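You operate a simulated robot arm through the tools that you are given. There is no shell and no other tool. Be economical: measure what you need, move in short steps, check, and stop when the job is done.

Carry out the task below with a simulated two-armed robot. There is one attempt and no reset: what you move stays moved.

TASK
Zero the metre counter and crank 2 metres of yarn onto the reel.
Fine: the green lever frees the crank; lock it again after. Where these are worked on the way, their far stop is far enough and under half their travel is too little: green lever.

The check looks at the end state, three seconds after you hand in, the way a careful person would. Anything else that was tipped, shoved, dropped, spilled or broken makes it a failure.

THE ROBOT
Two 7-joint arms with three-finger grippers on one trunk, on a base that drives. Base frame: it is fixed to the floor where the robot stands at the start and does not move with it; the origin is under the middle of the robot, x ahead of it, y to its left, z up; the surface under the hand at the start is at about z = 880. Readings come in mm, rad, newtons and seconds.
The left shoulder is at the start at [70, 146, 1227], the right one opposite. With the tool pointing down near the work surface each hand reaches from about 280 to 680 mm from the robot's upright axis, wherever it stands, measured 20 degrees to its own side. Places, roughly: green lever [700, 200, 1100]; white button [500, 200, 900]; wooden crank [600, 200, 1000]. Payload 2.2 kg a hand.
Tool frame (each hand has its own): the origin (TCP) lies between the finger pads and is the grasp point; the fingertips stand 28 mm ahead of it; z points along the fingers, y is the line along which they close. The gripper opens to 102 mm. The gripper's body begins 71 mm behind the TCP.
Orientation is that of the tool frame in the base frame, as [roll, pitch, yaw] about the fixed x, y, z axes, in that order (R = Rz(yaw) Ry(pitch) Rx(roll)). With the fingers straight down and closing along the base's y, the tool's x points along the base's -x, its y along +y and its z along -z.

THE INTERFACE
- The arms move only by the tool move_arm. It takes "left_series", "right_series" or both (then of equal length, played together; a hand with none holds still); each is a list of rows, each an object (a shift or turn left out is 0, a gripper value left out holds the last) with "delta_pos": the shift along the tool's x, y, z in mm, a list of three; "rotation": the turn, a rotation vector about the tool's x, y, z in rad, a list of three; "jaw": the finger opening in mm, from 0 to 102. In form: [{"delta_pos": [tx, ty, tz], "rotation": [ax, ay, az], "jaw": jaw}, ...]. A call has 1 to 12 rows; each row shifts and turns the commanded pose from where the row before left it, along the tool's axes as they then stand. Rows are played at 5 a second. More than 50 mm and 0.15 rad between two rows, or a gripper value outside its range, and nothing of the call is played. A pose out of reach is approached as far as the arm can. The call stops where the force on the tool passes 90 N (or 10 N more than at its start, if that is more) or the arm is blocked; 0.2 s more then pass. Each finger halts on what it meets, pressing with about 25 N; the grip force reading is that of the motor and also rises with nothing between the fingers. The clock runs only during rows and for 0.2 s after the last one: add rows that do not move to give the fingers time. The reply holds the time, the measured pose of the TCP, the force on the tool along the base axes, the opening and the grip force, in the units named above and with some noise, with the torque about the TCP (base axes, N m) and any sound that the robot's microphone picked up.
- Cameras (640 x 400 px; columns grow to the right, rows downward): "scene" is now at [134, 39.8, 1483.9]; the picture's right is [0.43, -0.90, 0.00], its down [-0.27, -0.13, -0.95] and it looks along [0.86, 0.41, -0.30] (base axes); focal length 214 px, centre (320, 200). "left" rides on the left gripper at [72, 38, -86] in its tool frame; the picture's right is [-0.47, 0.89, 0.00], its down [-0.60, -0.32, -0.73] and it looks along [-0.65, -0.34, 0.68] (tool axes); focal length 256 px, centre (320, 200). "right" rides on the right gripper at [69, 44, -86] in its tool frame; the picture's right is [-0.53, 0.85, 0.00], its down [-0.58, -0.36, -0.73] and it looks along [-0.62, -0.39, 0.68] (tool axes); focal length 256 px, centre (320, 200). There is no depth. A picture from a camera that has moved, and an enlarged one, comes with that camera's place and axes in the base frame and with its lens.
- get_image(camera): a new picture of that camera. The clock stands still meanwhile.
- move_column(by): slides the trunk up (or, below 0, down) by that many mm; the arms and the scene camera ride with it, the base frame stays. It gives what a move gives, with no picture.
- base_move(legs): drives the robot by 1 to 6 legs, each [ahead, left, turn to the left] in mm, mm and rad, along the robot's own axes; the way and the turn of a leg run together, so that a leg with both is an arc; at most 1500 mm and 3.142 rad a leg. The arms and the cameras ride along, it lands a little off, and it stops where it bumps. It gives what a move gives.
- turn_head(pan, tilt): turns the head with the scene camera to pan (to the left, within 1.501 rad either way) and tilt (down, from -0.506 to 1.204), counted from straight ahead of the robot. It gives what a move gives.
- enlarge(camera, box): a new picture of the part [left, top, right, bottom] of that camera's present view, enlarged. The clock stands still meanwhile.
- finish_job(): hands the job in; it is judged then, once.

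Work in short steps. Places have to be worked out from the pictures, the camera data and where the tool is seen: move nearer, look again, correct. Check each grasp and each placing, and mend what went wrong. You have 120 turns and 92 pictures in all, those below and enlarged ones among them. Open the grippers and draw the arms clear of the work before you hand the job in, unless the task says otherwise; then end with one line.

The tools are called after "Request:" as name(argument=value, ...) on one line, values as JSON. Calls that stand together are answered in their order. move_arm: Moves the arms, as the interface text tells. Its arguments: {"type":"object","properties":{"left_series":{"type":"array","items":{"type":"object","properties":{"delta_pos":{"type":"array","items":{"type":"number"}},"rotation":{"type":"array","items":{"type":"number"}},"jaw":{"type":"number"}}}},"right_series":{"type":"array","items":{"type":"object","properties":{"delta_pos":{"type":"array","items":{"type":"number"}},"rotation":{"type":"array","items":{"type":"number"}},"jaw":{"type":"number"}}}}},"required":[]} The other tools are called the same way: move_column (by) slides the trunk up or down; base_move (legs) drives the base; turn_head (pan, tilt) turns the head that bears the scene camera; get_image (camera) takes a picture; enlarge (camera, box) takes an enlarged picture of a part of a camera's view; finish_job () hands the job in.

At the start:

```text
time: 0.0
left_position: [371.4, 374.2, 1314.5]
left_tcp_rot: [3.141, -0.001, 3.14]
left_ft_force: [-0.5, 0.7, 0.0]
left_wrist_torque: [-0.03, 0.03, 0.0]
left_width: 102.0
left_gripper_force: 0.2
right_position: [349.2, 16.1, 1417.8]
right_tcp_rot: [3.14, 0.002, 3.141]
right_ft_force: [0.3, 0.1, 0.0]
right_wrist_torque: [-0.03, -0.01, 0.0]
right_width: 102.2
right_gripper_force: 0.0
trunk travel left (down, up): [-765.0, 175.0]
robot x, y, heading: [-1.6, -1.2, 0.007]
head pan, tilt: [0.445, 0.302]
```

scene: 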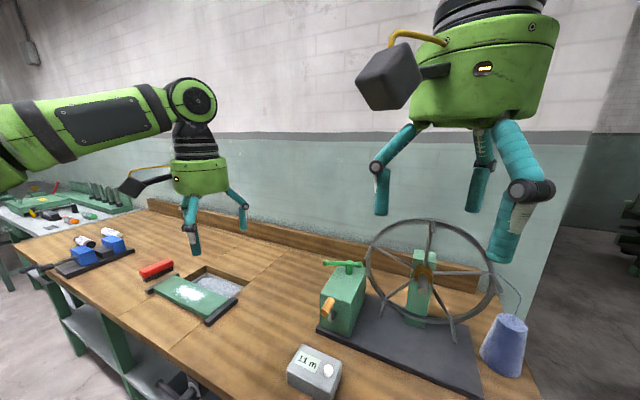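
right: 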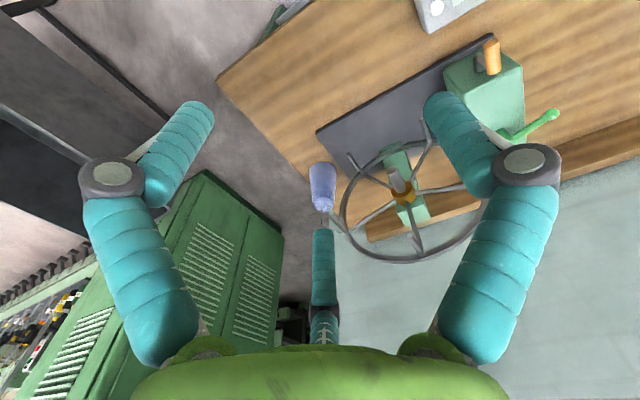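
left: 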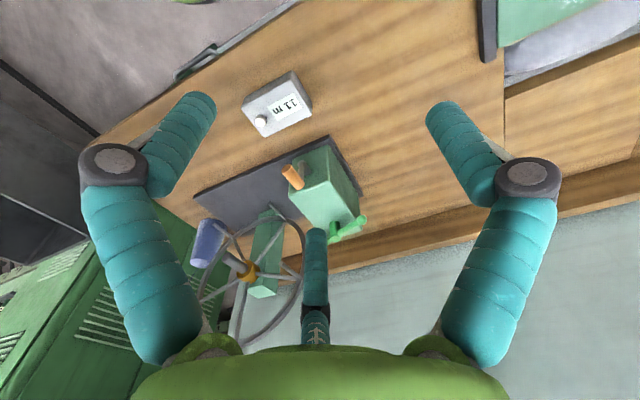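

The device (counter box, green gearbox with crank and lever, reel) is ahead. I enlarge the scene view for details.

Request:
enlarge(camera="scene", box=[270, 210, 540, 400])

Request:
enlarge(camera="left", box=[180, 50, 420, 320])

```text
2.11 times, centred on (405, 305) of scene
camera zoom: at [134.0, 39.8, 1483.9], right [0.43, -0.9, 0.0], down [-0.27, -0.13, -0.95], along [0.86, 0.41, -0.3], focal length 452 px, centre (141, -21)
```

zoom: 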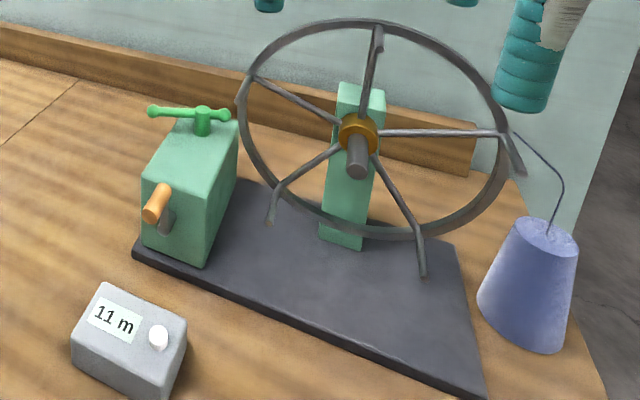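

```text
1.48 times, centred on (300, 185) of left
camera zoom: at [297.8, 412.0, 1400.1], right [0.47, 0.89, 0.0], down [0.6, -0.32, 0.73], along [0.65, -0.34, -0.68], focal length 379 px, centre (350, 222)
```

zoom: 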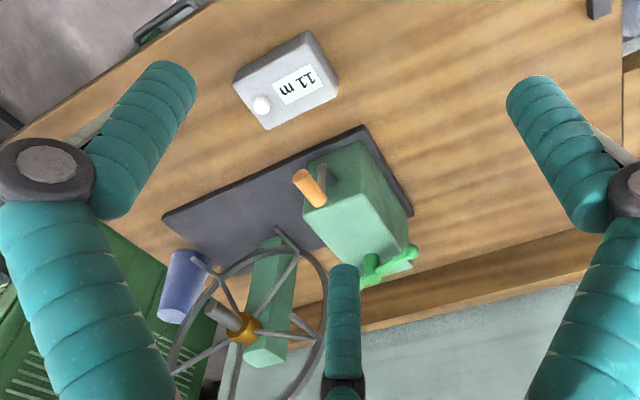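

Triangulating the two views: button top ≈[477,184,940], crank handle tip ≈[538,221,1046]. I close the left gripper and move it above the button.

Request:
move_arm(left_series=[{"jaw": 0}, {"delta_pos": [-13, -23.7, 30]}, {"delta_pos": [-13, -23.7, 30]}, {"delta_pos": [-13, -23.7, 30]}, {"delta_pos": [-13, -23.7, 30]}, {"delta_pos": [-13, -23.7, 30]}, {"delta_pos": [-13, -23.7, 30]}, {"delta_pos": [-13, -23.7, 30]}, {"delta_pos": [-13, -23.7, 30]}, {}])

Request:
get_image(camera="left")

Request:
get_image(camera="scene")

```text
time: 2.2
left_position: [474.8, 186.5, 1075.5]
left_tcp_rot: [3.14, 0.0, 3.141]
left_ft_force: [-0.5, 0.6, 0.5]
left_wrist_torque: [0.02, 0.0, -0.01]
left_width: 1.9
left_gripper_force: 25.7
right_position: [349.2, 16.2, 1417.9]
right_tcp_rot: [3.14, 0.002, 3.14]
right_ft_force: [0.0, -0.7, 0.9]
right_wrist_torque: [0.0, -0.02, -0.01]
right_width: 101.9
right_gripper_force: 0.0
trunk travel left (down, up): [-765.0, 175.0]
robot x, y, heading: [0.3, 1.2, -0.003]
head pan, tilt: [0.445, 0.302]
```

```text
86 pictures are left
camera left: at [401.3, 223.6, 1160.3], right [0.46, 0.89, 0.0], down [0.6, -0.32, 0.73], along [0.65, -0.34, -0.68], focal length 256 px, centre (320, 200)
```

left: 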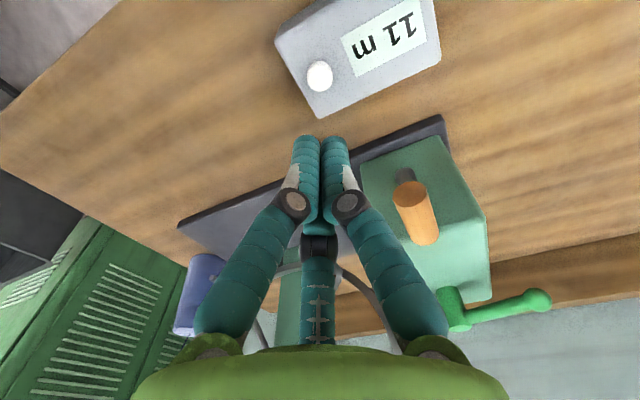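

```text
85 pictures are left
camera scene: at [133.1, 40.4, 1483.9], right [0.43, -0.9, 0.0], down [-0.27, -0.13, -0.95], along [0.86, 0.41, -0.3], focal length 214 px, centre (320, 200)
```

scene: 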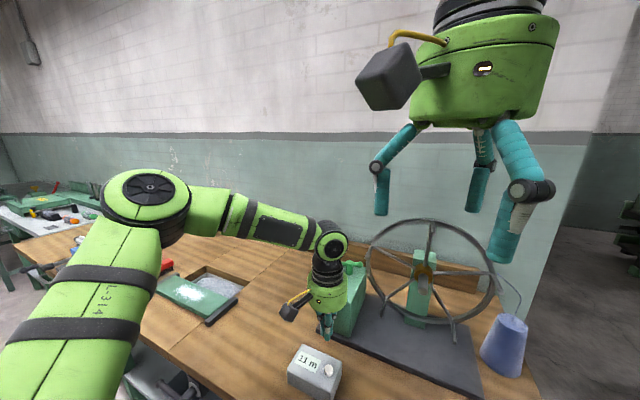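

Hand is above the button; button estimate confirmed at [478,184,940]. Zoom onto the crank before pressing.

Request:
enlarge(camera="left", box=[340, 110, 560, 350])

Request:
move_arm(left_series=[{"delta_pos": [-2.5, -2.5, 40]}, {"delta_pos": [0, 0, 40]}, {"delta_pos": [0, 0, 15]}, {"delta_pos": [0, 0, 8]}])

Request:
get_image(camera="left")

```text
1.67 times, centred on (450, 230) of left
camera zoom: at [401.3, 223.6, 1160.3], right [0.46, 0.89, 0.0], down [0.6, -0.32, 0.73], along [0.65, -0.34, -0.68], focal length 427 px, centre (103, 150)
```

zoom: 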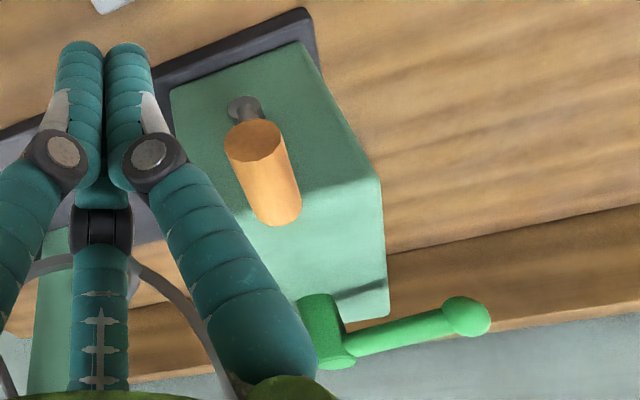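

```text
time: 3.2
left_position: [476.2, 183.4, 971.3]
left_tcp_rot: [-3.141, 0.001, 3.141]
left_ft_force: [-0.8, 0.0, 1.3]
left_wrist_torque: [0.09, -0.15, 0.01]
left_width: 2.1
left_gripper_force: 25.5
right_position: [349.4, 15.8, 1417.7]
right_tcp_rot: [3.14, 0.002, 3.14]
right_ft_force: [0.4, -0.2, 0.1]
right_wrist_torque: [-0.01, 0.02, -0.02]
right_width: 102.1
right_gripper_force: 0.1
trunk travel left (down, up): [-765.0, 175.0]
robot x, y, heading: [2.8, -0.3, 0.0]
head pan, tilt: [0.445, 0.302]
```

```text
83 pictures are left
camera left: at [403.2, 220.0, 1057.2], right [0.46, 0.89, 0.0], down [0.6, -0.32, 0.73], along [0.65, -0.34, -0.68], focal length 256 px, centre (320, 200)
```

left: 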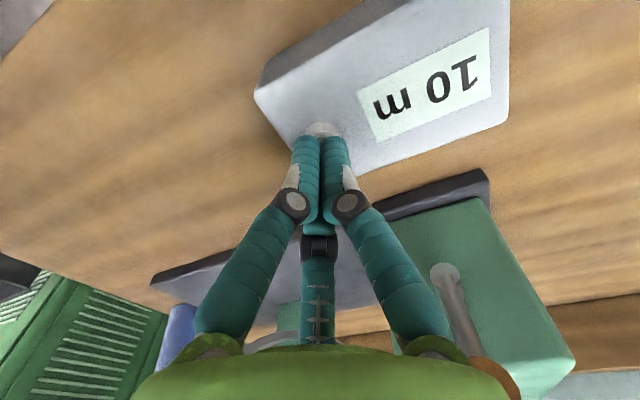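

The counter went 11 → 10 at touch; the button may step down one per press. I press deeper slightly, then lift, to see.

Request:
move_arm(left_series=[{"delta_pos": [0, 0, 3]}, {}])

Request:
enlarge(camera="left", box=[260, 0, 520, 160])

Request:
move_arm(left_series=[{"delta_pos": [0, 0, -15]}, {}])

Request:
enlarge(camera="left", box=[260, 0, 520, 160])

```text
time: 3.8
left_position: [476.5, 182.2, 970.5]
left_tcp_rot: [3.141, 0.005, -3.141]
left_ft_force: [-0.9, -1.0, 13.0]
left_wrist_torque: [0.58, -0.86, 0.0]
left_width: 2.2
left_gripper_force: 24.5
right_position: [346.1, 13.7, 1418.9]
right_tcp_rot: [3.137, 0.004, 3.139]
right_ft_force: [-0.6, 0.1, 0.1]
right_wrist_torque: [-0.02, -0.01, 0.03]
right_width: 102.1
right_gripper_force: 0.2
trunk travel left (down, up): [-765.0, 175.0]
robot x, y, heading: [2.1, 2.9, 0.001]
head pan, tilt: [0.445, 0.302]
```

```text
2.46 times, centred on (390, 80) of left
camera zoom: at [402.9, 219.3, 1055.9], right [0.47, 0.89, 0.0], down [0.6, -0.32, 0.73], along [0.65, -0.34, -0.68], focal length 630 px, centre (148, 495)
```

zoom: 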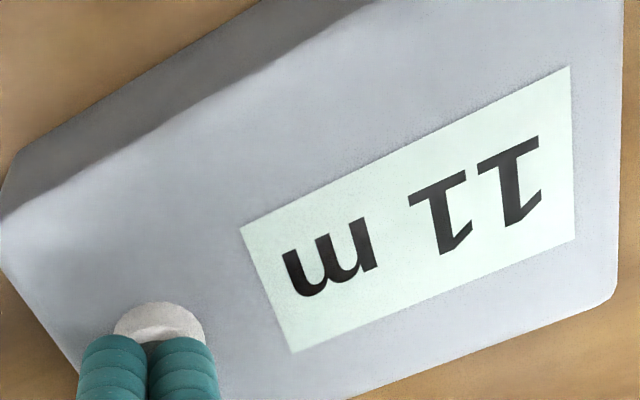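

```text
time: 4.4
left_position: [473.6, 182.5, 983.9]
left_tcp_rot: [3.141, -0.003, -3.142]
left_ft_force: [-0.2, 1.1, -0.4]
left_wrist_torque: [0.0, -0.01, 0.01]
left_width: 2.1
left_gripper_force: 25.4
right_position: [349.8, 15.6, 1418.8]
right_tcp_rot: [3.14, 0.001, 3.141]
right_ft_force: [-0.2, 1.2, 0.1]
right_wrist_torque: [-0.01, 0.02, 0.0]
right_width: 102.0
right_gripper_force: 0.0
trunk travel left (down, up): [-765.0, 175.0]
robot x, y, heading: [-0.4, 1.8, -0.006]
head pan, tilt: [0.445, 0.302]
```

```text
2.46 times, centred on (390, 80) of left
camera zoom: at [402.6, 220.0, 1068.9], right [0.47, 0.89, 0.0], down [0.6, -0.32, 0.73], along [0.65, -0.34, -0.68], focal length 630 px, centre (148, 495)
```

zoom: 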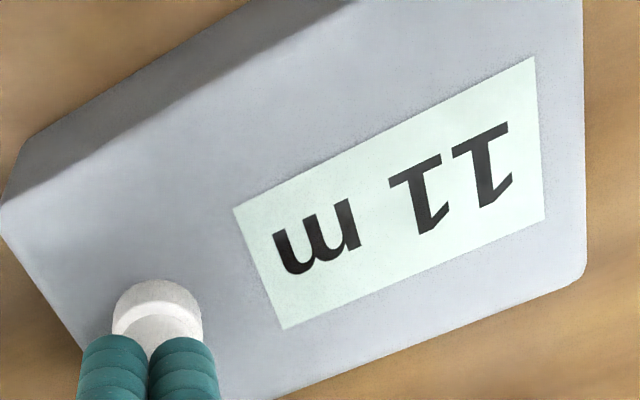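

The reading flickers 10/11 and the button wasn't fully pressed (only 13 N). I press harder.

Request:
move_arm(left_series=[{"delta_pos": [-2, 1, 14]}, {"delta_pos": [0, 0, 4]}, {"delta_pos": [0, 0, 4]}, {"delta_pos": [0, 0, 4]}, {}])

Request:
enlarge(camera="left", box=[260, 0, 520, 160])

```text
time: 5.6
left_position: [479.1, 177.5, 969.6]
left_tcp_rot: [-3.137, 0.028, 3.137]
left_ft_force: [3.3, -4.2, 56.5]
left_wrist_torque: [2.33, -2.54, -0.32]
left_width: 2.2
left_gripper_force: 25.1
right_position: [341.1, 9.6, 1420.2]
right_tcp_rot: [3.137, 0.008, 3.139]
right_ft_force: [0.5, 0.2, 0.6]
right_wrist_torque: [-0.01, 0.0, 0.02]
right_width: 102.1
right_gripper_force: 0.0
trunk travel left (down, up): [-765.0, 175.0]
robot x, y, heading: [3.0, 2.0, 0.003]
head pan, tilt: [0.445, 0.302]
```

```text
2.46 times, centred on (390, 80) of left
camera zoom: at [404.3, 214.9, 1053.3], right [0.47, 0.88, 0.01], down [0.58, -0.32, 0.75], along [0.66, -0.35, -0.66], focal length 630 px, centre (148, 495)
```

zoom: 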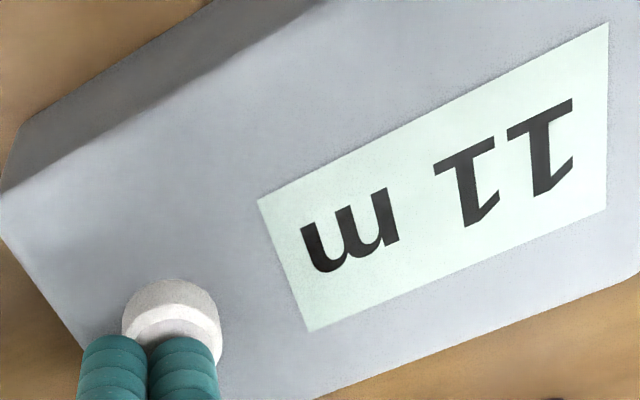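

The torque shows the load is at offset (+45,+40) from the TCP: the palm is pressing the crank handle, not the button. I back off and tilt the hand so that the palm leans toward the robot.

Request:
move_arm(left_series=[{"delta_pos": [0, 0, -40]}, {"delta_pos": [0, 0, -30]}, {"rotation": [0, -0.15, 0]}, {"rotation": [0, -0.15, 0]}, {"rotation": [0, -0.15, 0]}, {"rotation": [0, -0.15, 0]}, {}])

Request:
get_image(camera="left")

Request:
enlarge(camera="scene", box=[270, 240, 430, 400])

```text
time: 7.2
left_position: [480.7, 183.6, 1026.3]
left_tcp_rot: [-3.14, 0.599, 3.141]
left_ft_force: [-0.5, -0.4, -0.8]
left_wrist_torque: [-0.04, 0.02, 0.05]
left_width: 2.1
left_gripper_force: 24.9
right_position: [350.8, 14.9, 1416.8]
right_tcp_rot: [-3.141, 0.001, 3.141]
right_ft_force: [0.0, 0.0, -0.3]
right_wrist_torque: [-0.02, 0.0, 0.03]
right_width: 102.1
right_gripper_force: 0.1
trunk travel left (down, up): [-765.0, 175.0]
robot x, y, heading: [-0.8, 0.0, 0.001]
head pan, tilt: [0.445, 0.302]
```

```text
79 pictures are left
camera left: at [370.5, 220.9, 1057.0], right [0.38, 0.89, 0.26], down [0.09, -0.32, 0.94], along [0.92, -0.34, -0.2], focal length 256 px, centre (320, 200)
```

left: 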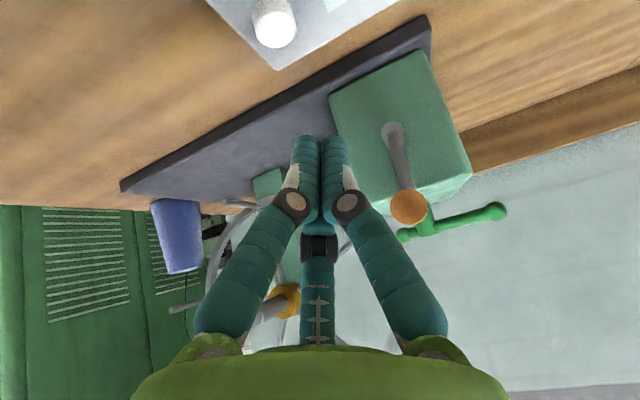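

```text
2.50 times, centred on (350, 320) of scene
camera zoom: at [134.7, 40.2, 1483.8], right [0.43, -0.9, 0.0], down [-0.27, -0.13, -0.95], along [0.86, 0.41, -0.3], focal length 536 px, centre (245, -100)
```

zoom: 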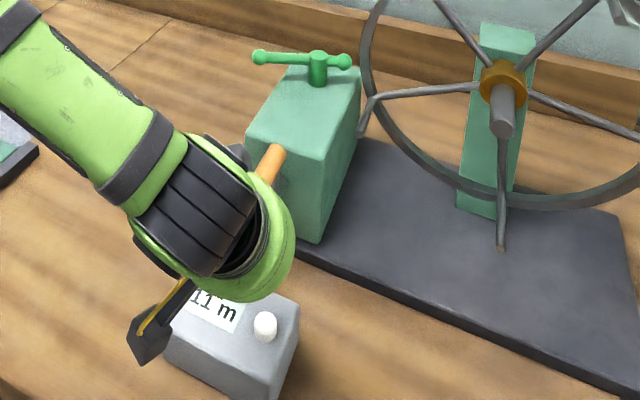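

Now the crank shaft, arm and handle are clear of the palm. I move the fingertip over the button and then descend vertically in small steps.

Request:
move_arm(left_series=[{"delta_pos": [22, 0, 15.2]}, {"delta_pos": [22, 0, 15.2]}, {}])

Request:
get_image(camera="left")

Request:
enlarge(camera="scene", box=[270, 240, 430, 400])

```text
time: 8.0
left_position: [459.1, 184.0, 977.9]
left_tcp_rot: [-3.141, 0.6, 3.141]
left_ft_force: [-0.4, -1.1, -0.4]
left_wrist_torque: [0.02, -0.01, 0.01]
left_width: 2.2
left_gripper_force: 24.5
right_position: [348.8, 14.6, 1417.6]
right_tcp_rot: [3.139, 0.001, 3.14]
right_ft_force: [0.1, 0.9, -0.4]
right_wrist_torque: [0.01, 0.01, -0.02]
right_width: 102.1
right_gripper_force: 0.2
trunk travel left (down, up): [-765.0, 175.0]
robot x, y, heading: [-4.3, 1.6, -0.001]
head pan, tilt: [0.445, 0.302]
```

```text
77 pictures are left
camera left: at [350.3, 220.5, 1006.8], right [0.38, 0.89, 0.26], down [0.09, -0.32, 0.94], along [0.92, -0.34, -0.2], focal length 256 px, centre (320, 200)
```

left: 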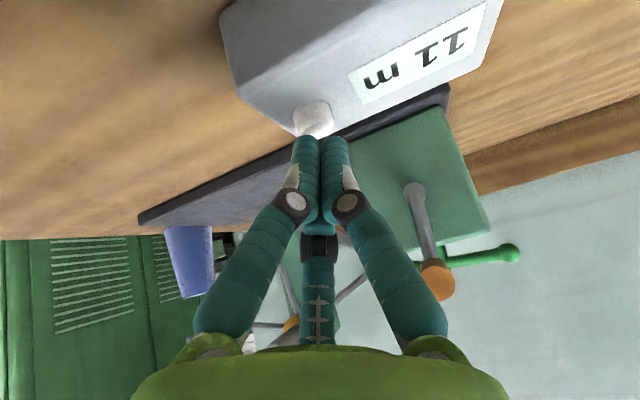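

```text
2.50 times, centred on (350, 320) of scene
camera zoom: at [133.4, 39.1, 1483.9], right [0.43, -0.9, 0.0], down [-0.27, -0.13, -0.96], along [0.86, 0.41, -0.3], focal length 536 px, centre (245, -100)
```

zoom: 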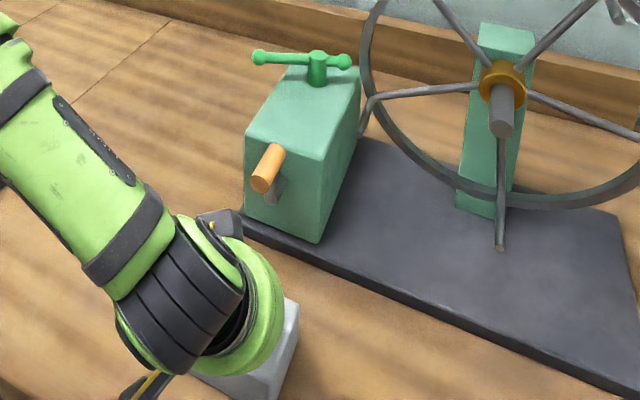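

Fingertips are just above the button; descend in small steps.

Request:
move_arm(left_series=[{"delta_pos": [5.6, 0, 8.3]}, {"delta_pos": [2.8, 0, 4.1]}, {"delta_pos": [2.3, 0, 3.3]}, {"delta_pos": [2.3, 0, 3.3]}, {}])

Request:
get_image(camera="left")

```text
time: 9.2
left_position: [458.6, 183.6, 957.4]
left_tcp_rot: [-3.142, 0.611, 3.141]
left_ft_force: [-1.8, 5.4, 28.9]
left_wrist_torque: [0.02, -0.05, -0.07]
left_width: 6.1
left_gripper_force: 31.4
right_position: [345.4, 15.2, 1419.2]
right_tcp_rot: [3.139, 0.005, 3.14]
right_ft_force: [-0.4, -0.1, 0.7]
right_wrist_torque: [-0.03, -0.02, 0.0]
right_width: 102.1
right_gripper_force: 0.0
trunk travel left (down, up): [-765.0, 175.0]
robot x, y, heading: [-0.0, 1.2, -0.001]
head pan, tilt: [0.445, 0.302]
heard: click
```

```text
75 pictures are left
camera left: at [350.0, 220.7, 987.0], right [0.38, 0.89, 0.27], down [0.07, -0.32, 0.95], along [0.92, -0.34, -0.19], focal length 256 px, centre (320, 200)
```

left: 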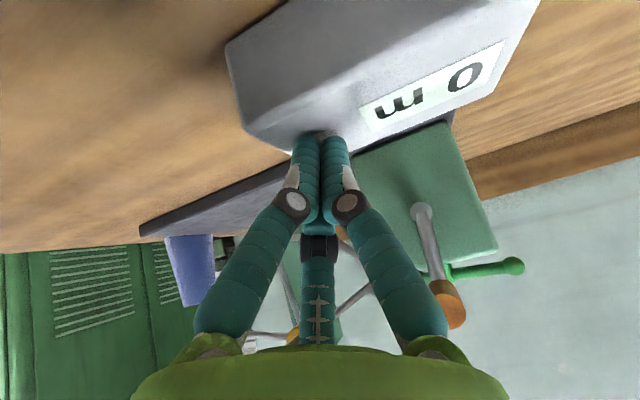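

Click, and counter reads 0. I raise the hand and look at lever and crank.

Request:
move_arm(left_series=[{"delta_pos": [-22.6, 0, -33]}, {"delta_pos": [-22.6, 0, -33]}, {"delta_pos": [-22.6, 0, -33]}, {"delta_pos": [-22.6, 0, -33]}, {"delta_pos": [-22.6, 0, -33]}, {"delta_pos": [-22.6, 0, -33]}, {}])

Request:
get_image(camera="left")

Request:
enlarge(camera="scene", box=[270, 210, 540, 400])

```text
time: 10.8
left_position: [461.3, 183.7, 1195.0]
left_tcp_rot: [-3.14, 0.6, 3.141]
left_ft_force: [0.3, -0.1, -0.3]
left_wrist_torque: [-0.01, -0.01, -0.04]
left_width: 2.0
left_gripper_force: 31.6
right_position: [351.3, 15.2, 1418.7]
right_tcp_rot: [3.14, 0.003, 3.139]
right_ft_force: [0.2, 0.9, 0.8]
right_wrist_torque: [-0.03, -0.01, 0.0]
right_width: 102.1
right_gripper_force: 0.1
trunk travel left (down, up): [-765.0, 175.0]
robot x, y, heading: [0.9, -0.1, -0.003]
head pan, tilt: [0.445, 0.302]
```

```text
74 pictures are left
camera left: at [351.5, 220.7, 1224.9], right [0.38, 0.89, 0.26], down [0.09, -0.32, 0.94], along [0.92, -0.34, -0.2], focal length 256 px, centre (320, 200)
```

left: 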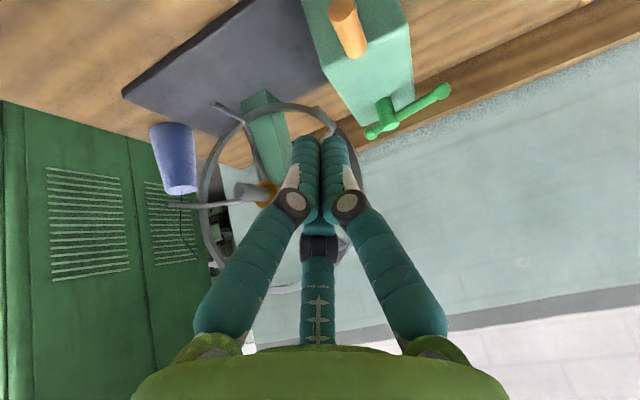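

```text
2.11 times, centred on (405, 305) of scene
camera zoom: at [134.7, 40.0, 1483.8], right [0.43, -0.9, 0.0], down [-0.27, -0.13, -0.95], along [0.86, 0.41, -0.3], focal length 452 px, centre (141, -21)
```

zoom: 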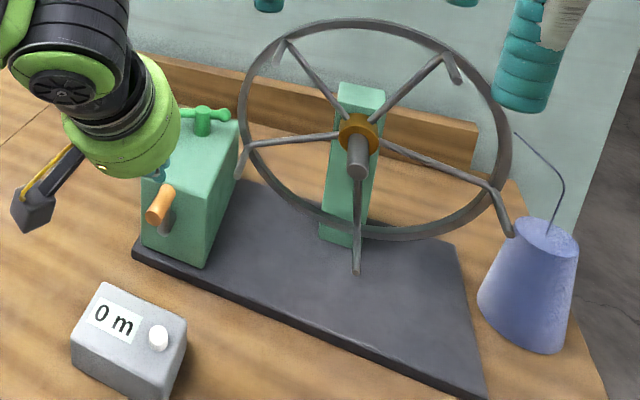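

Triangulated lever: pivot ≈[724,220,1072], long-arm knob ≈[700,290,1072]. I bring the closed fingers in front of the knob end to push it away (+x) first.

Request:
move_arm(left_series=[{"delta_pos": [-13.6, 14.7, 32.9]}, {"delta_pos": [-13.6, 14.7, 32.9]}, {"delta_pos": [-13.6, 14.7, 32.9]}, {"delta_pos": [-13.6, 14.7, 32.9]}, {"delta_pos": [-13.6, 14.7, 32.9]}, {"delta_pos": [-13.6, 14.7, 32.9]}, {}])

Request:
get_image(camera="left")

Request:
enlarge(camera="scene", box=[270, 210, 430, 370])

```text
time: 12.4
left_position: [638.1, 270.2, 1077.4]
left_tcp_rot: [-3.139, 0.601, 3.14]
left_ft_force: [0.1, 0.8, -0.2]
left_wrist_torque: [0.01, 0.0, 0.02]
left_width: 2.0
left_gripper_force: 31.3
right_position: [349.6, 15.9, 1418.3]
right_tcp_rot: [3.139, 0.002, 3.14]
right_ft_force: [-0.4, -1.3, -0.9]
right_wrist_torque: [0.02, -0.02, -0.01]
right_width: 102.1
right_gripper_force: 0.1
trunk travel left (down, up): [-765.0, 175.0]
robot x, y, heading: [1.4, 0.1, -0.001]
head pan, tilt: [0.445, 0.302]
```

```text
72 pictures are left
camera left: at [529.7, 308.1, 1108.0], right [0.38, 0.89, 0.26], down [0.09, -0.32, 0.94], along [0.92, -0.34, -0.2], focal length 256 px, centre (320, 200)
```

left: 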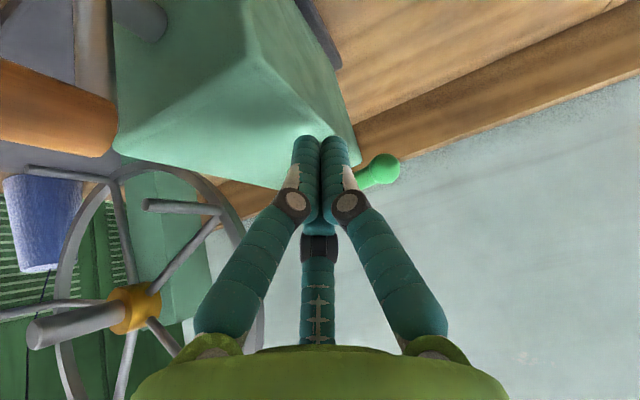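

```text
2.50 times, centred on (350, 290) of scene
camera zoom: at [133.1, 39.5, 1484.0], right [0.43, -0.9, 0.0], down [-0.27, -0.13, -0.96], along [0.86, 0.41, -0.3], focal length 536 px, centre (245, -25)
```

zoom: 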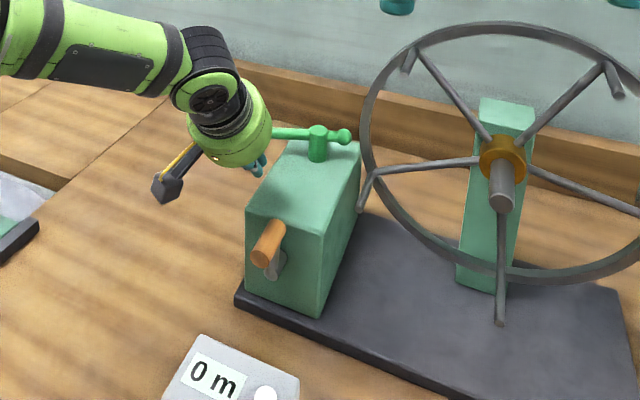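

The finger is in front of the lever arm. Push +x and watch force.

Request:
move_arm(left_series=[{"delta_pos": [-16.5, 0, 11.3]}, {"delta_pos": [-16.5, 0, 11.3]}, {"delta_pos": [-8.25, 0, 5.65]}, {"delta_pos": [-8.25, 0, 5.65]}, {"delta_pos": [-8.25, 0, 5.65]}, {}])

Request:
get_image(camera="left")

Request:
enlarge(camera="scene", box=[270, 210, 430, 370])

```text
time: 13.8
left_position: [690.5, 271.5, 1078.3]
left_tcp_rot: [3.14, 0.586, 3.136]
left_ft_force: [-36.2, -9.3, -13.5]
left_wrist_torque: [-0.29, 0.81, -0.22]
left_width: 2.1
left_gripper_force: 31.6
left hand out of reach, approached as far as the arm can: row 5
right_position: [341.3, 14.4, 1420.3]
right_tcp_rot: [3.139, 0.007, -3.141]
right_ft_force: [-0.1, 0.2, -0.1]
right_wrist_torque: [0.01, -0.01, 0.02]
right_width: 102.0
right_gripper_force: 0.0
trunk travel left (down, up): [-765.0, 175.0]
robot x, y, heading: [-1.3, -1.0, -0.003]
head pan, tilt: [0.445, 0.302]
```

```text
70 pictures are left
camera left: at [580.7, 308.7, 1109.1], right [0.39, 0.88, 0.26], down [0.1, -0.32, 0.94], along [0.92, -0.34, -0.21], focal length 256 px, centre (320, 200)
```

left: 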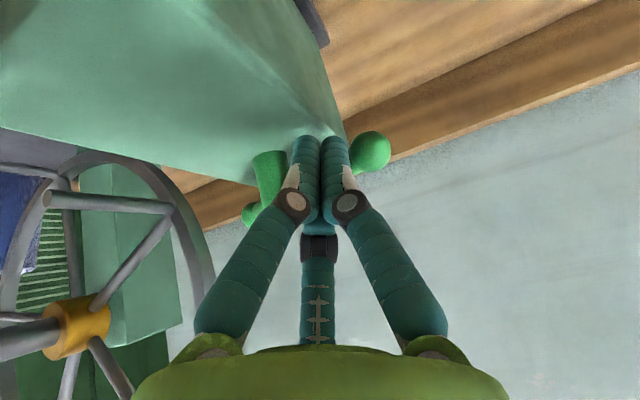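

```text
2.50 times, centred on (350, 290) of scene
camera zoom: at [125.5, 38.3, 1484.5], right [0.43, -0.9, 0.0], down [-0.26, -0.13, -0.96], along [0.86, 0.41, -0.29], focal length 536 px, centre (245, -25)
```

zoom: 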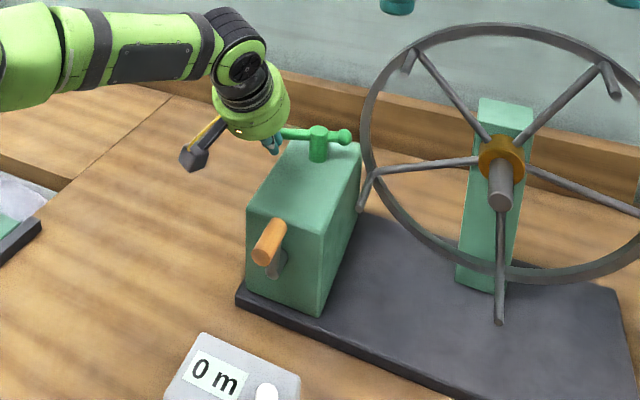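

36 N with the lever unmoved: this side is the stop, so the lever must be pulled toward the robot. That needs more reach, so I retract the hand and look down to see room for driving ahead.

Request:
move_arm(left_series=[{"delta_pos": [25, 0, -17]}, {"delta_pos": [25, 0, -17]}, {"delta_pos": [-22.6, 0, -33]}, {"delta_pos": [-22.6, 0, -33]}, {"delta_pos": [-22.6, 0, -33]}, {}])

Request:
turn_head(pan=0.1, tilt=1.2)

Request:
get_image(camera="scene")

```text
time: 15.2
left_position: [637.8, 274.1, 1200.2]
left_tcp_rot: [-3.141, 0.598, -3.141]
left_ft_force: [0.3, -0.2, 0.9]
left_wrist_torque: [0.01, 0.0, -0.02]
left_width: 2.2
left_gripper_force: 31.5
right_position: [349.6, 14.9, 1417.6]
right_tcp_rot: [3.14, 0.001, 3.141]
right_ft_force: [-0.1, 0.4, -0.1]
right_wrist_torque: [0.01, 0.05, 0.0]
right_width: 102.1
right_gripper_force: 0.1
trunk travel left (down, up): [-765.0, 175.0]
robot x, y, heading: [0.4, 1.4, -0.002]
head pan, tilt: [0.445, 0.302]
```

```text
time: 16.4
left_position: [637.2, 274.9, 1199.5]
left_tcp_rot: [3.141, 0.6, -3.141]
left_ft_force: [-0.7, -1.1, -0.4]
left_wrist_torque: [-0.02, 0.0, 0.02]
left_width: 2.1
left_gripper_force: 31.5
right_position: [349.3, 15.5, 1417.0]
right_tcp_rot: [3.139, 0.001, 3.14]
right_ft_force: [-0.2, -0.9, -0.1]
right_wrist_torque: [0.0, 0.0, 0.01]
right_width: 101.9
right_gripper_force: 0.2
trunk travel left (down, up): [-765.0, 175.0]
robot x, y, heading: [1.6, 0.6, -0.001]
head pan, tilt: [0.099, 1.201]
```

```text
68 pictures are left
camera scene: at [105.4, 5.1, 1411.9], right [0.1, -0.99, 0.0], down [-0.93, -0.09, -0.36], along [0.36, 0.04, -0.93], focal length 214 px, centre (320, 200)
```

scene: 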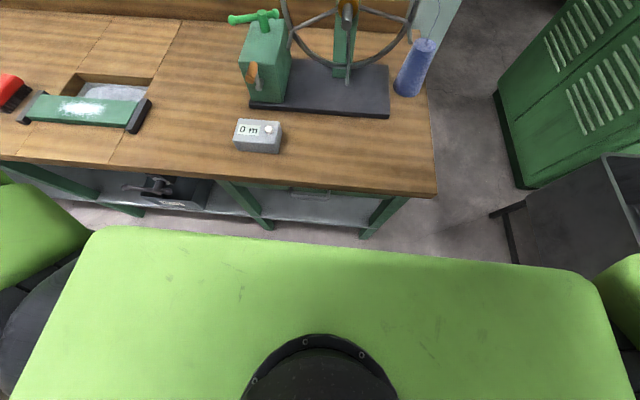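

Room in front seems present (table edge at x≈350). I drive ahead a modest 60 mm.

Request:
base_move(legs=[[60, 0, 0]])

Request:
turn_head(pan=0.3, tilt=0.5)

Request:
get_image(camera="scene")

```text
time: 17.4
left_position: [690.8, 275.5, 1205.8]
left_tcp_rot: [-3.141, 0.609, 3.141]
left_ft_force: [-1.1, 0.3, 0.3]
left_wrist_torque: [-0.02, -0.06, -0.02]
left_width: 1.9
left_gripper_force: 31.0
right_position: [398.8, 14.8, 1420.7]
right_tcp_rot: [3.139, 0.009, 3.141]
right_ft_force: [-1.4, -0.4, -0.2]
right_wrist_torque: [0.01, -0.1, -0.02]
right_width: 102.3
right_gripper_force: 0.0
trunk travel left (down, up): [-765.0, 175.0]
robot x, y, heading: [60.5, -2.5, -0.004]
head pan, tilt: [0.099, 1.201]
```

```text
time: 18.4
left_position: [696.2, 276.1, 1200.7]
left_tcp_rot: [-3.141, 0.6, -3.141]
left_ft_force: [0.3, 0.6, 0.6]
left_wrist_torque: [0.02, 0.0, -0.02]
left_width: 2.3
left_gripper_force: 31.5
right_position: [408.3, 14.5, 1418.0]
right_tcp_rot: [3.14, 0.002, -3.141]
right_ft_force: [0.9, 0.4, -0.1]
right_wrist_torque: [-0.02, -0.03, 0.0]
right_width: 102.1
right_gripper_force: 0.0
trunk travel left (down, up): [-765.0, 175.0]
robot x, y, heading: [59.4, -1.1, 0.003]
head pan, tilt: [0.3, 0.499]
```

```text
67 pictures are left
camera scene: at [195.1, 26.6, 1465.6], right [0.3, -0.96, 0.0], down [-0.46, -0.14, -0.88], along [0.84, 0.26, -0.48], focal length 214 px, centre (320, 200)
```

scene: 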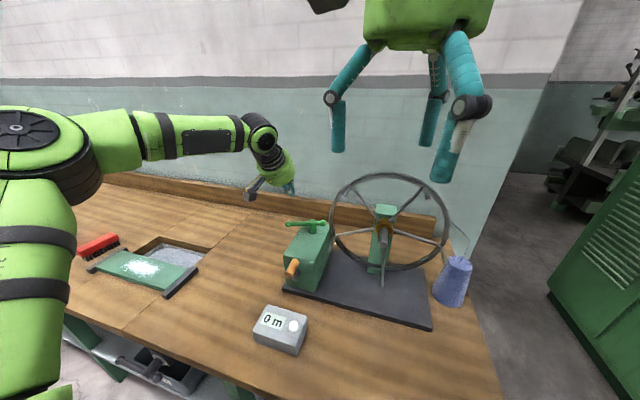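

Clear. I drive another 40 mm, then straighten the hand upright and check.

Request:
base_move(legs=[[40, 0, 0]])

Request:
move_arm(left_series=[{"rotation": [0, 0.15, 0]}, {"rotation": [0, 0.15, 0]}, {"rotation": [0, 0.15, 0]}, {"rotation": [0, 0.15, 0]}, {}])

Request:
get_image(camera="left")

```text
time: 19.3
left_position: [728.7, 274.2, 1206.9]
left_tcp_rot: [-3.141, 0.61, -3.141]
left_ft_force: [-1.0, 0.3, 1.0]
left_wrist_torque: [-0.02, -0.04, -0.01]
left_width: 1.8
left_gripper_force: 31.3
right_position: [438.6, 15.4, 1421.7]
right_tcp_rot: [3.141, 0.012, 3.142]
right_ft_force: [-0.7, 0.1, -0.3]
right_wrist_torque: [0.01, -0.12, 0.02]
right_width: 102.0
right_gripper_force: 0.1
trunk travel left (down, up): [-765.0, 175.0]
robot x, y, heading: [97.5, -3.3, -0.001]
head pan, tilt: [0.3, 0.499]
```

```text
time: 20.5
left_position: [678.9, 290.4, 1184.4]
left_tcp_rot: [-3.14, -0.001, -3.142]
left_ft_force: [0.2, -0.1, 0.4]
left_wrist_torque: [-0.01, 0.02, -0.01]
left_width: 2.4
left_gripper_force: 31.8
left hand out of reach, approached as far as the arm can: row 3, 4
right_position: [447.6, 16.0, 1417.9]
right_tcp_rot: [3.139, 0.004, -3.141]
right_ft_force: [0.1, 0.0, 0.8]
right_wrist_torque: [-0.02, 0.02, -0.01]
right_width: 101.9
right_gripper_force: 0.0
trunk travel left (down, up): [-765.0, 175.0]
robot x, y, heading: [99.5, 0.9, -0.004]
head pan, tilt: [0.3, 0.499]
```

```text
66 pictures are left
camera left: at [606.1, 327.6, 1270.6], right [0.46, 0.89, 0.0], down [0.6, -0.32, 0.73], along [0.65, -0.34, -0.68], focal length 256 px, centre (320, 200)
```

left: 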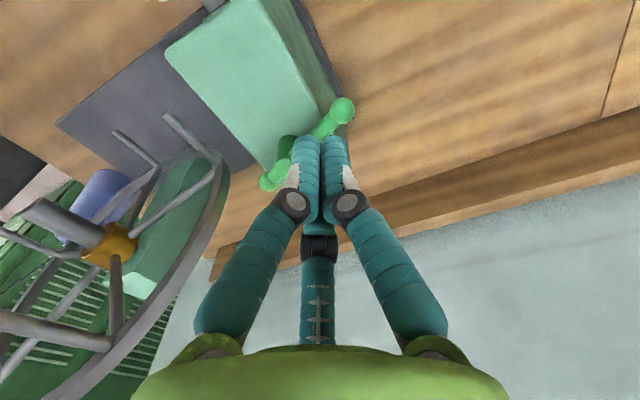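

Upright is out of reach there; a 0.3 rad forward tilt should do. I tilt back and read the pose.

Request:
move_arm(left_series=[{"rotation": [0, -0.15, 0]}, {"rotation": [0, -0.15, 0]}, {}])

```text
time: 21.3
left_position: [679.7, 288.5, 1185.3]
left_tcp_rot: [3.142, 0.303, -3.141]
left_ft_force: [0.1, 0.3, -1.0]
left_wrist_torque: [-0.01, 0.02, -0.01]
left_width: 2.3
left_gripper_force: 31.3
right_position: [449.1, 15.8, 1418.3]
right_tcp_rot: [3.137, 0.001, -3.142]
right_ft_force: [0.0, 0.1, -0.1]
right_wrist_torque: [0.01, 0.0, 0.01]
right_width: 101.9
right_gripper_force: 0.0
trunk travel left (down, up): [-765.0, 175.0]
robot x, y, heading: [98.4, -1.9, -0.003]
head pan, tilt: [0.3, 0.499]
```

Now behind and above the lever first.

Request:
move_arm(left_series=[{"delta_pos": [-22.2, -4, 33]}, {"delta_pos": [-22.2, -4, 33]}, {}])

Request:
get_image(camera="left")

```text
time: 22.1
left_position: [741.8, 282.7, 1135.2]
left_tcp_rot: [-3.14, 0.303, -3.14]
left_ft_force: [0.3, -0.2, -0.6]
left_wrist_torque: [0.0, -0.02, -0.01]
left_width: 2.0
left_gripper_force: 31.5
right_position: [446.5, 16.0, 1419.0]
right_tcp_rot: [3.14, 0.004, 3.141]
right_ft_force: [-0.2, 0.3, -0.2]
right_wrist_torque: [-0.03, -0.06, 0.0]
right_width: 102.1
right_gripper_force: 0.0
trunk travel left (down, up): [-765.0, 175.0]
robot x, y, heading: [98.5, 0.7, -0.001]
head pan, tilt: [0.3, 0.499]
```

```text
65 pictures are left
camera left: at [645.7, 319.7, 1195.4], right [0.44, 0.89, 0.14], down [0.36, -0.32, 0.88], along [0.82, -0.34, -0.46], focal length 256 px, centre (320, 200)
```

left: 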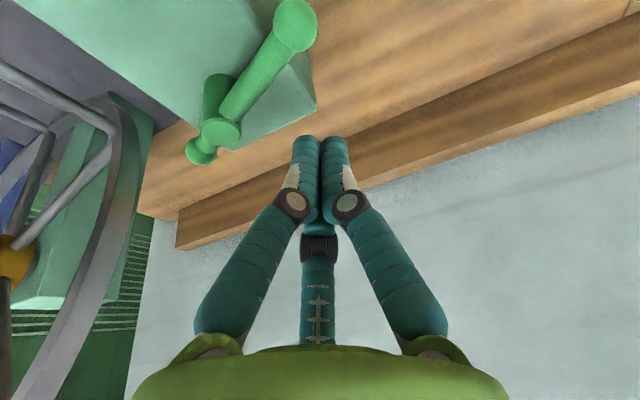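

Lever knob [706,295,1072] confirmed; fingertip is behind it. Descend, then pull toward the robot.

Request:
move_arm(left_series=[{"delta_pos": [8.5, 0, 27.7]}, {"delta_pos": [8.5, -3, 27.7]}, {"delta_pos": [9.55, 0, -2.95]}, {"delta_pos": [9.55, 0, -2.95]}, {"delta_pos": [9.55, 0, -2.95]}, {"delta_pos": [9.55, 0, -2.95]}, {}])

Request:
get_image(camera="left")

```text
time: 23.7
left_position: [701.4, 279.2, 1077.0]
left_tcp_rot: [3.14, 0.302, -3.141]
left_ft_force: [-0.7, -0.1, 0.3]
left_wrist_torque: [-0.01, 0.01, -0.03]
left_width: 2.1
left_gripper_force: 31.2
right_position: [447.0, 15.8, 1418.6]
right_tcp_rot: [3.142, 0.002, -3.141]
right_ft_force: [0.2, 0.1, -0.5]
right_wrist_torque: [-0.01, 0.02, -0.01]
right_width: 102.0
right_gripper_force: 0.1
trunk travel left (down, up): [-765.0, 175.0]
robot x, y, heading: [101.1, -1.3, 0.003]
head pan, tilt: [0.3, 0.499]
```

```text
64 pictures are left
camera left: at [605.4, 315.8, 1137.1], right [0.44, 0.89, 0.14], down [0.36, -0.32, 0.88], along [0.82, -0.34, -0.46], focal length 256 px, centre (320, 200)
```

left: 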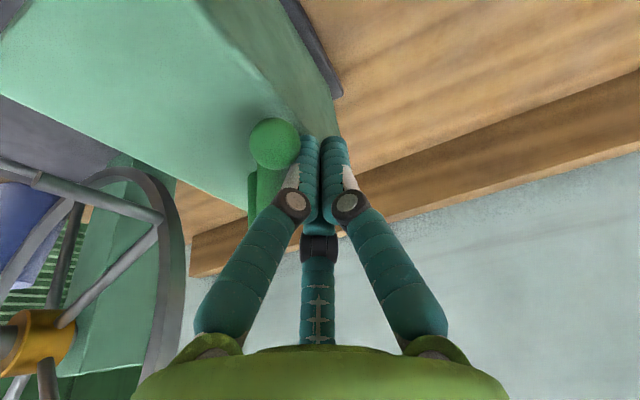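

The lever moves freely (now ~47°). Continue pulling along its arc.

Request:
move_arm(left_series=[{"delta_pos": [7.6, -7, -2.4]}, {"delta_pos": [7.6, -7, -2.4]}, {"delta_pos": [5.7, -9, -1.8]}, {"delta_pos": [5.7, -9, -1.8]}, {"delta_pos": [2.9, -10, -0.9]}, {"delta_pos": [0, -10, 0]}, {}])

Request:
get_image(camera="left")

Request:
enlarge(camera="scene", box=[230, 180, 390, 340])

```text
time: 25.3
left_position: [671.4, 239.8, 1076.7]
left_tcp_rot: [3.14, 0.304, -3.136]
left_ft_force: [3.5, 35.7, 9.4]
left_wrist_torque: [0.35, 0.14, -0.21]
left_width: 1.8
left_gripper_force: 31.2
right_position: [447.5, 25.5, 1418.7]
right_tcp_rot: [-3.136, 0.004, -3.14]
right_ft_force: [0.4, -0.1, -0.5]
right_wrist_torque: [0.01, -0.01, -0.02]
right_width: 101.6
right_gripper_force: 0.0
trunk travel left (down, up): [-765.0, 175.0]
robot x, y, heading: [99.3, 2.8, 0.001]
head pan, tilt: [0.3, 0.499]
```

```text
63 pictures are left
camera left: at [575.5, 276.8, 1136.6], right [0.44, 0.89, 0.14], down [0.36, -0.32, 0.88], along [0.82, -0.33, -0.46], focal length 256 px, centre (320, 200)
```

left: 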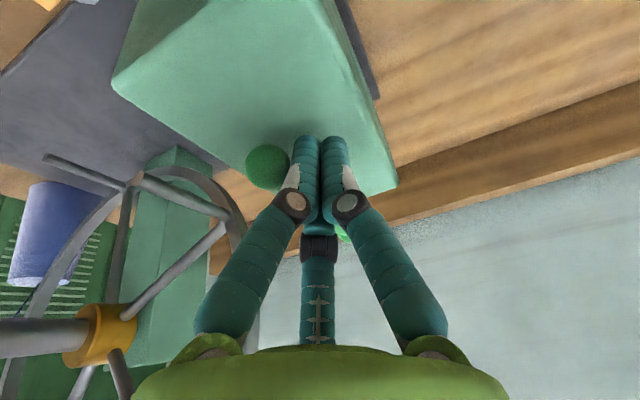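

```text
2.50 times, centred on (310, 260) of scene
camera zoom: at [234.6, 37.3, 1465.5], right [0.3, -0.95, 0.01], down [-0.46, -0.15, -0.88], along [0.84, 0.26, -0.48], focal length 536 px, centre (345, 50)
```

zoom: 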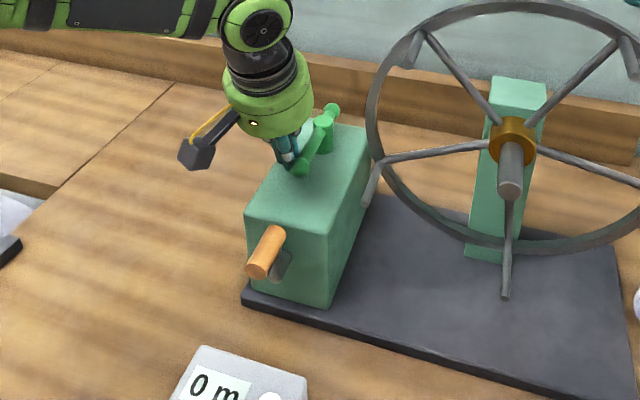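

The lever hit its far stop (35 N) after ~70° of swing; crank should be free. Move the hand off the lever, up, and back above the crank handle, with upright hand.

Request:
move_arm(left_series=[{"delta_pos": [0, 20, 0]}, {"delta_pos": [-9, 0, -29]}, {"delta_pos": [-9, 0, -29]}, {"delta_pos": [-9, 0, -29], "jaw": 60}, {"delta_pos": [38, -12, -12], "rotation": [0, 0.1, 0]}, {"delta_pos": [40, -12, -8], "rotation": [0, 0.1, 0]}, {"delta_pos": [40, -12, -4], "rotation": [0, 0.1, 0]}, {}])

Request:
get_image(camera="left")

Request:
enlarge(camera="scene", box=[230, 180, 390, 340])

```text
time: 27.1
left_position: [548.6, 210.3, 1169.4]
left_tcp_rot: [3.141, 0.001, 3.141]
left_ft_force: [0.3, -0.3, -0.1]
left_wrist_torque: [-0.02, -0.01, -0.03]
left_width: 60.1
left_gripper_force: 0.1
right_position: [447.1, 15.5, 1418.6]
right_tcp_rot: [3.141, 0.004, -3.14]
right_ft_force: [0.4, 0.5, -0.6]
right_wrist_torque: [0.01, 0.01, 0.02]
right_width: 101.9
right_gripper_force: 0.1
trunk travel left (down, up): [-765.0, 175.0]
robot x, y, heading: [99.8, 2.6, 0.004]
head pan, tilt: [0.3, 0.499]
```

```text
61 pictures are left
camera left: at [475.2, 247.7, 1254.9], right [0.46, 0.89, 0.0], down [0.6, -0.32, 0.73], along [0.65, -0.34, -0.68], focal length 256 px, centre (320, 200)
```

left: 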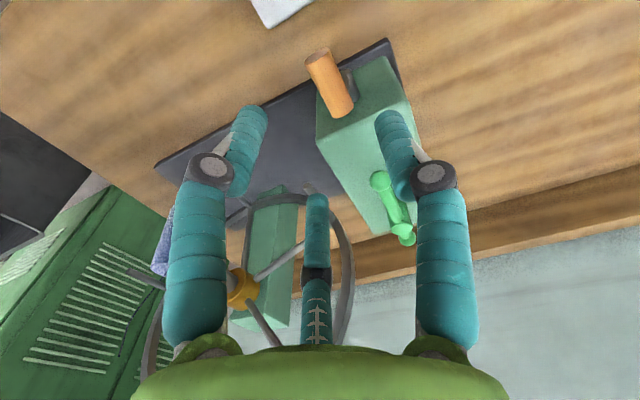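

```text
2.50 times, centred on (310, 260) of scene
camera zoom: at [235.4, 26.7, 1465.6], right [0.3, -0.96, 0.0], down [-0.46, -0.14, -0.88], along [0.84, 0.26, -0.48], focal length 536 px, centre (345, 50)
```

zoom: 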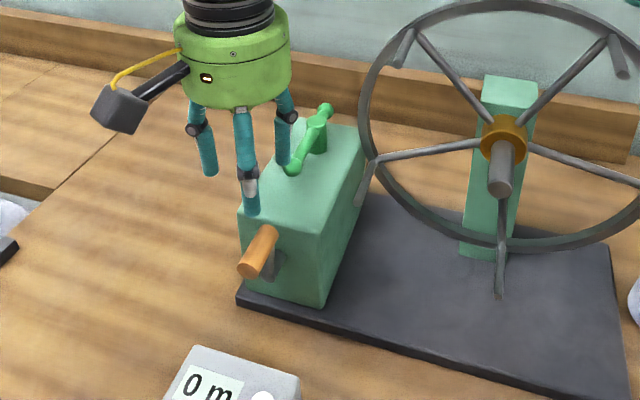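

Handle axis ≈ y 214.5, z 1044, from x 535 (tip) to 585. I descend with open fingers straddling it, then close.

Request:
move_arm(left_series=[{"delta_pos": [-3, 4, 40]}, {"delta_pos": [0, 0, 40]}, {"delta_pos": [0, 0, 20]}, {"delta_pos": [0, 0, 11]}, {}])

Request:
get_image(camera="left")

Request:
enlarge(camera="scene", box=[230, 180, 390, 340])

```text
time: 28.3
left_position: [552.7, 213.4, 1056.4]
left_tcp_rot: [-3.141, 0.002, 3.141]
left_ft_force: [-0.3, -0.2, 0.0]
left_wrist_torque: [-0.01, 0.0, 0.01]
left_width: 59.7
left_gripper_force: 0.0
right_position: [447.4, 16.6, 1419.5]
right_tcp_rot: [3.14, 0.004, 3.141]
right_ft_force: [0.2, 0.1, 0.4]
right_wrist_torque: [-0.01, -0.01, -0.01]
right_width: 102.2
right_gripper_force: 0.0
trunk travel left (down, up): [-765.0, 175.0]
robot x, y, heading: [98.2, 0.9, -0.001]
head pan, tilt: [0.3, 0.499]
```

```text
59 pictures are left
camera left: at [479.8, 251.7, 1142.5], right [0.46, 0.89, 0.0], down [0.6, -0.32, 0.73], along [0.65, -0.34, -0.68], focal length 256 px, centre (320, 200)
```

left: 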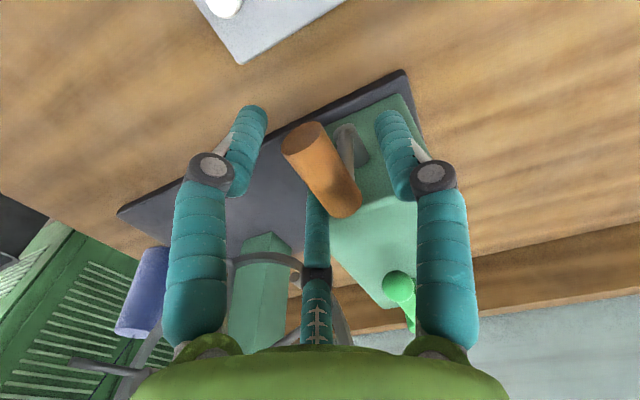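

```text
2.50 times, centred on (310, 260) of scene
camera zoom: at [235.3, 26.7, 1465.6], right [0.3, -0.96, 0.0], down [-0.46, -0.14, -0.88], along [0.84, 0.26, -0.48], focal length 536 px, centre (345, 50)
```

zoom: 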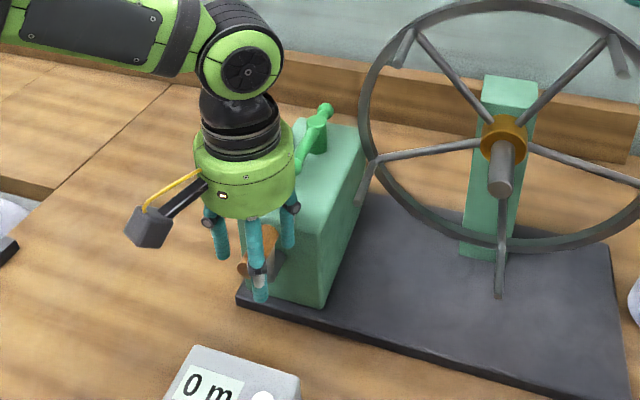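

Straddled without contact. Close on the handle.

Request:
move_arm(left_series=[{"jaw": 30}, {"jaw": 10}, {}])

Request:
get_image(camera="left")

```text
time: 29.1
left_position: [552.3, 214.9, 1056.9]
left_tcp_rot: [3.141, 0.001, -3.141]
left_ft_force: [-0.4, -0.6, 0.0]
left_wrist_torque: [-0.04, -0.05, -0.09]
left_width: 32.0
left_gripper_force: 45.0
right_position: [446.5, 15.9, 1418.1]
right_tcp_rot: [3.141, 0.004, -3.141]
right_ft_force: [-0.8, 0.7, -0.5]
right_wrist_torque: [-0.01, -0.01, -0.01]
right_width: 101.9
right_gripper_force: 0.0
trunk travel left (down, up): [-765.0, 175.0]
robot x, y, heading: [95.7, -1.3, 0.001]
head pan, tilt: [0.3, 0.499]
```

```text
57 pictures are left
camera left: at [479.7, 251.6, 1142.9], right [0.47, 0.89, 0.0], down [0.6, -0.32, 0.73], along [0.65, -0.34, -0.68], focal length 256 px, centre (320, 200)
```

left: 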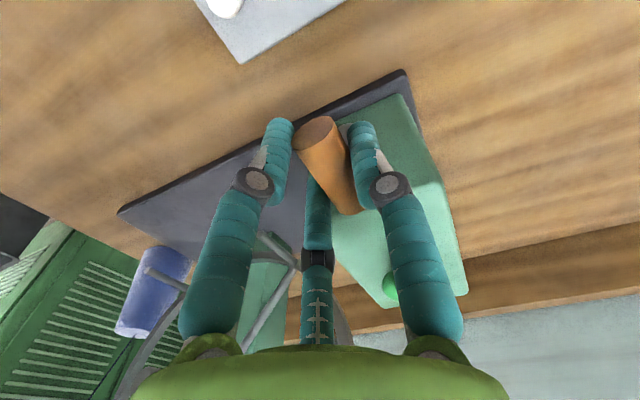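

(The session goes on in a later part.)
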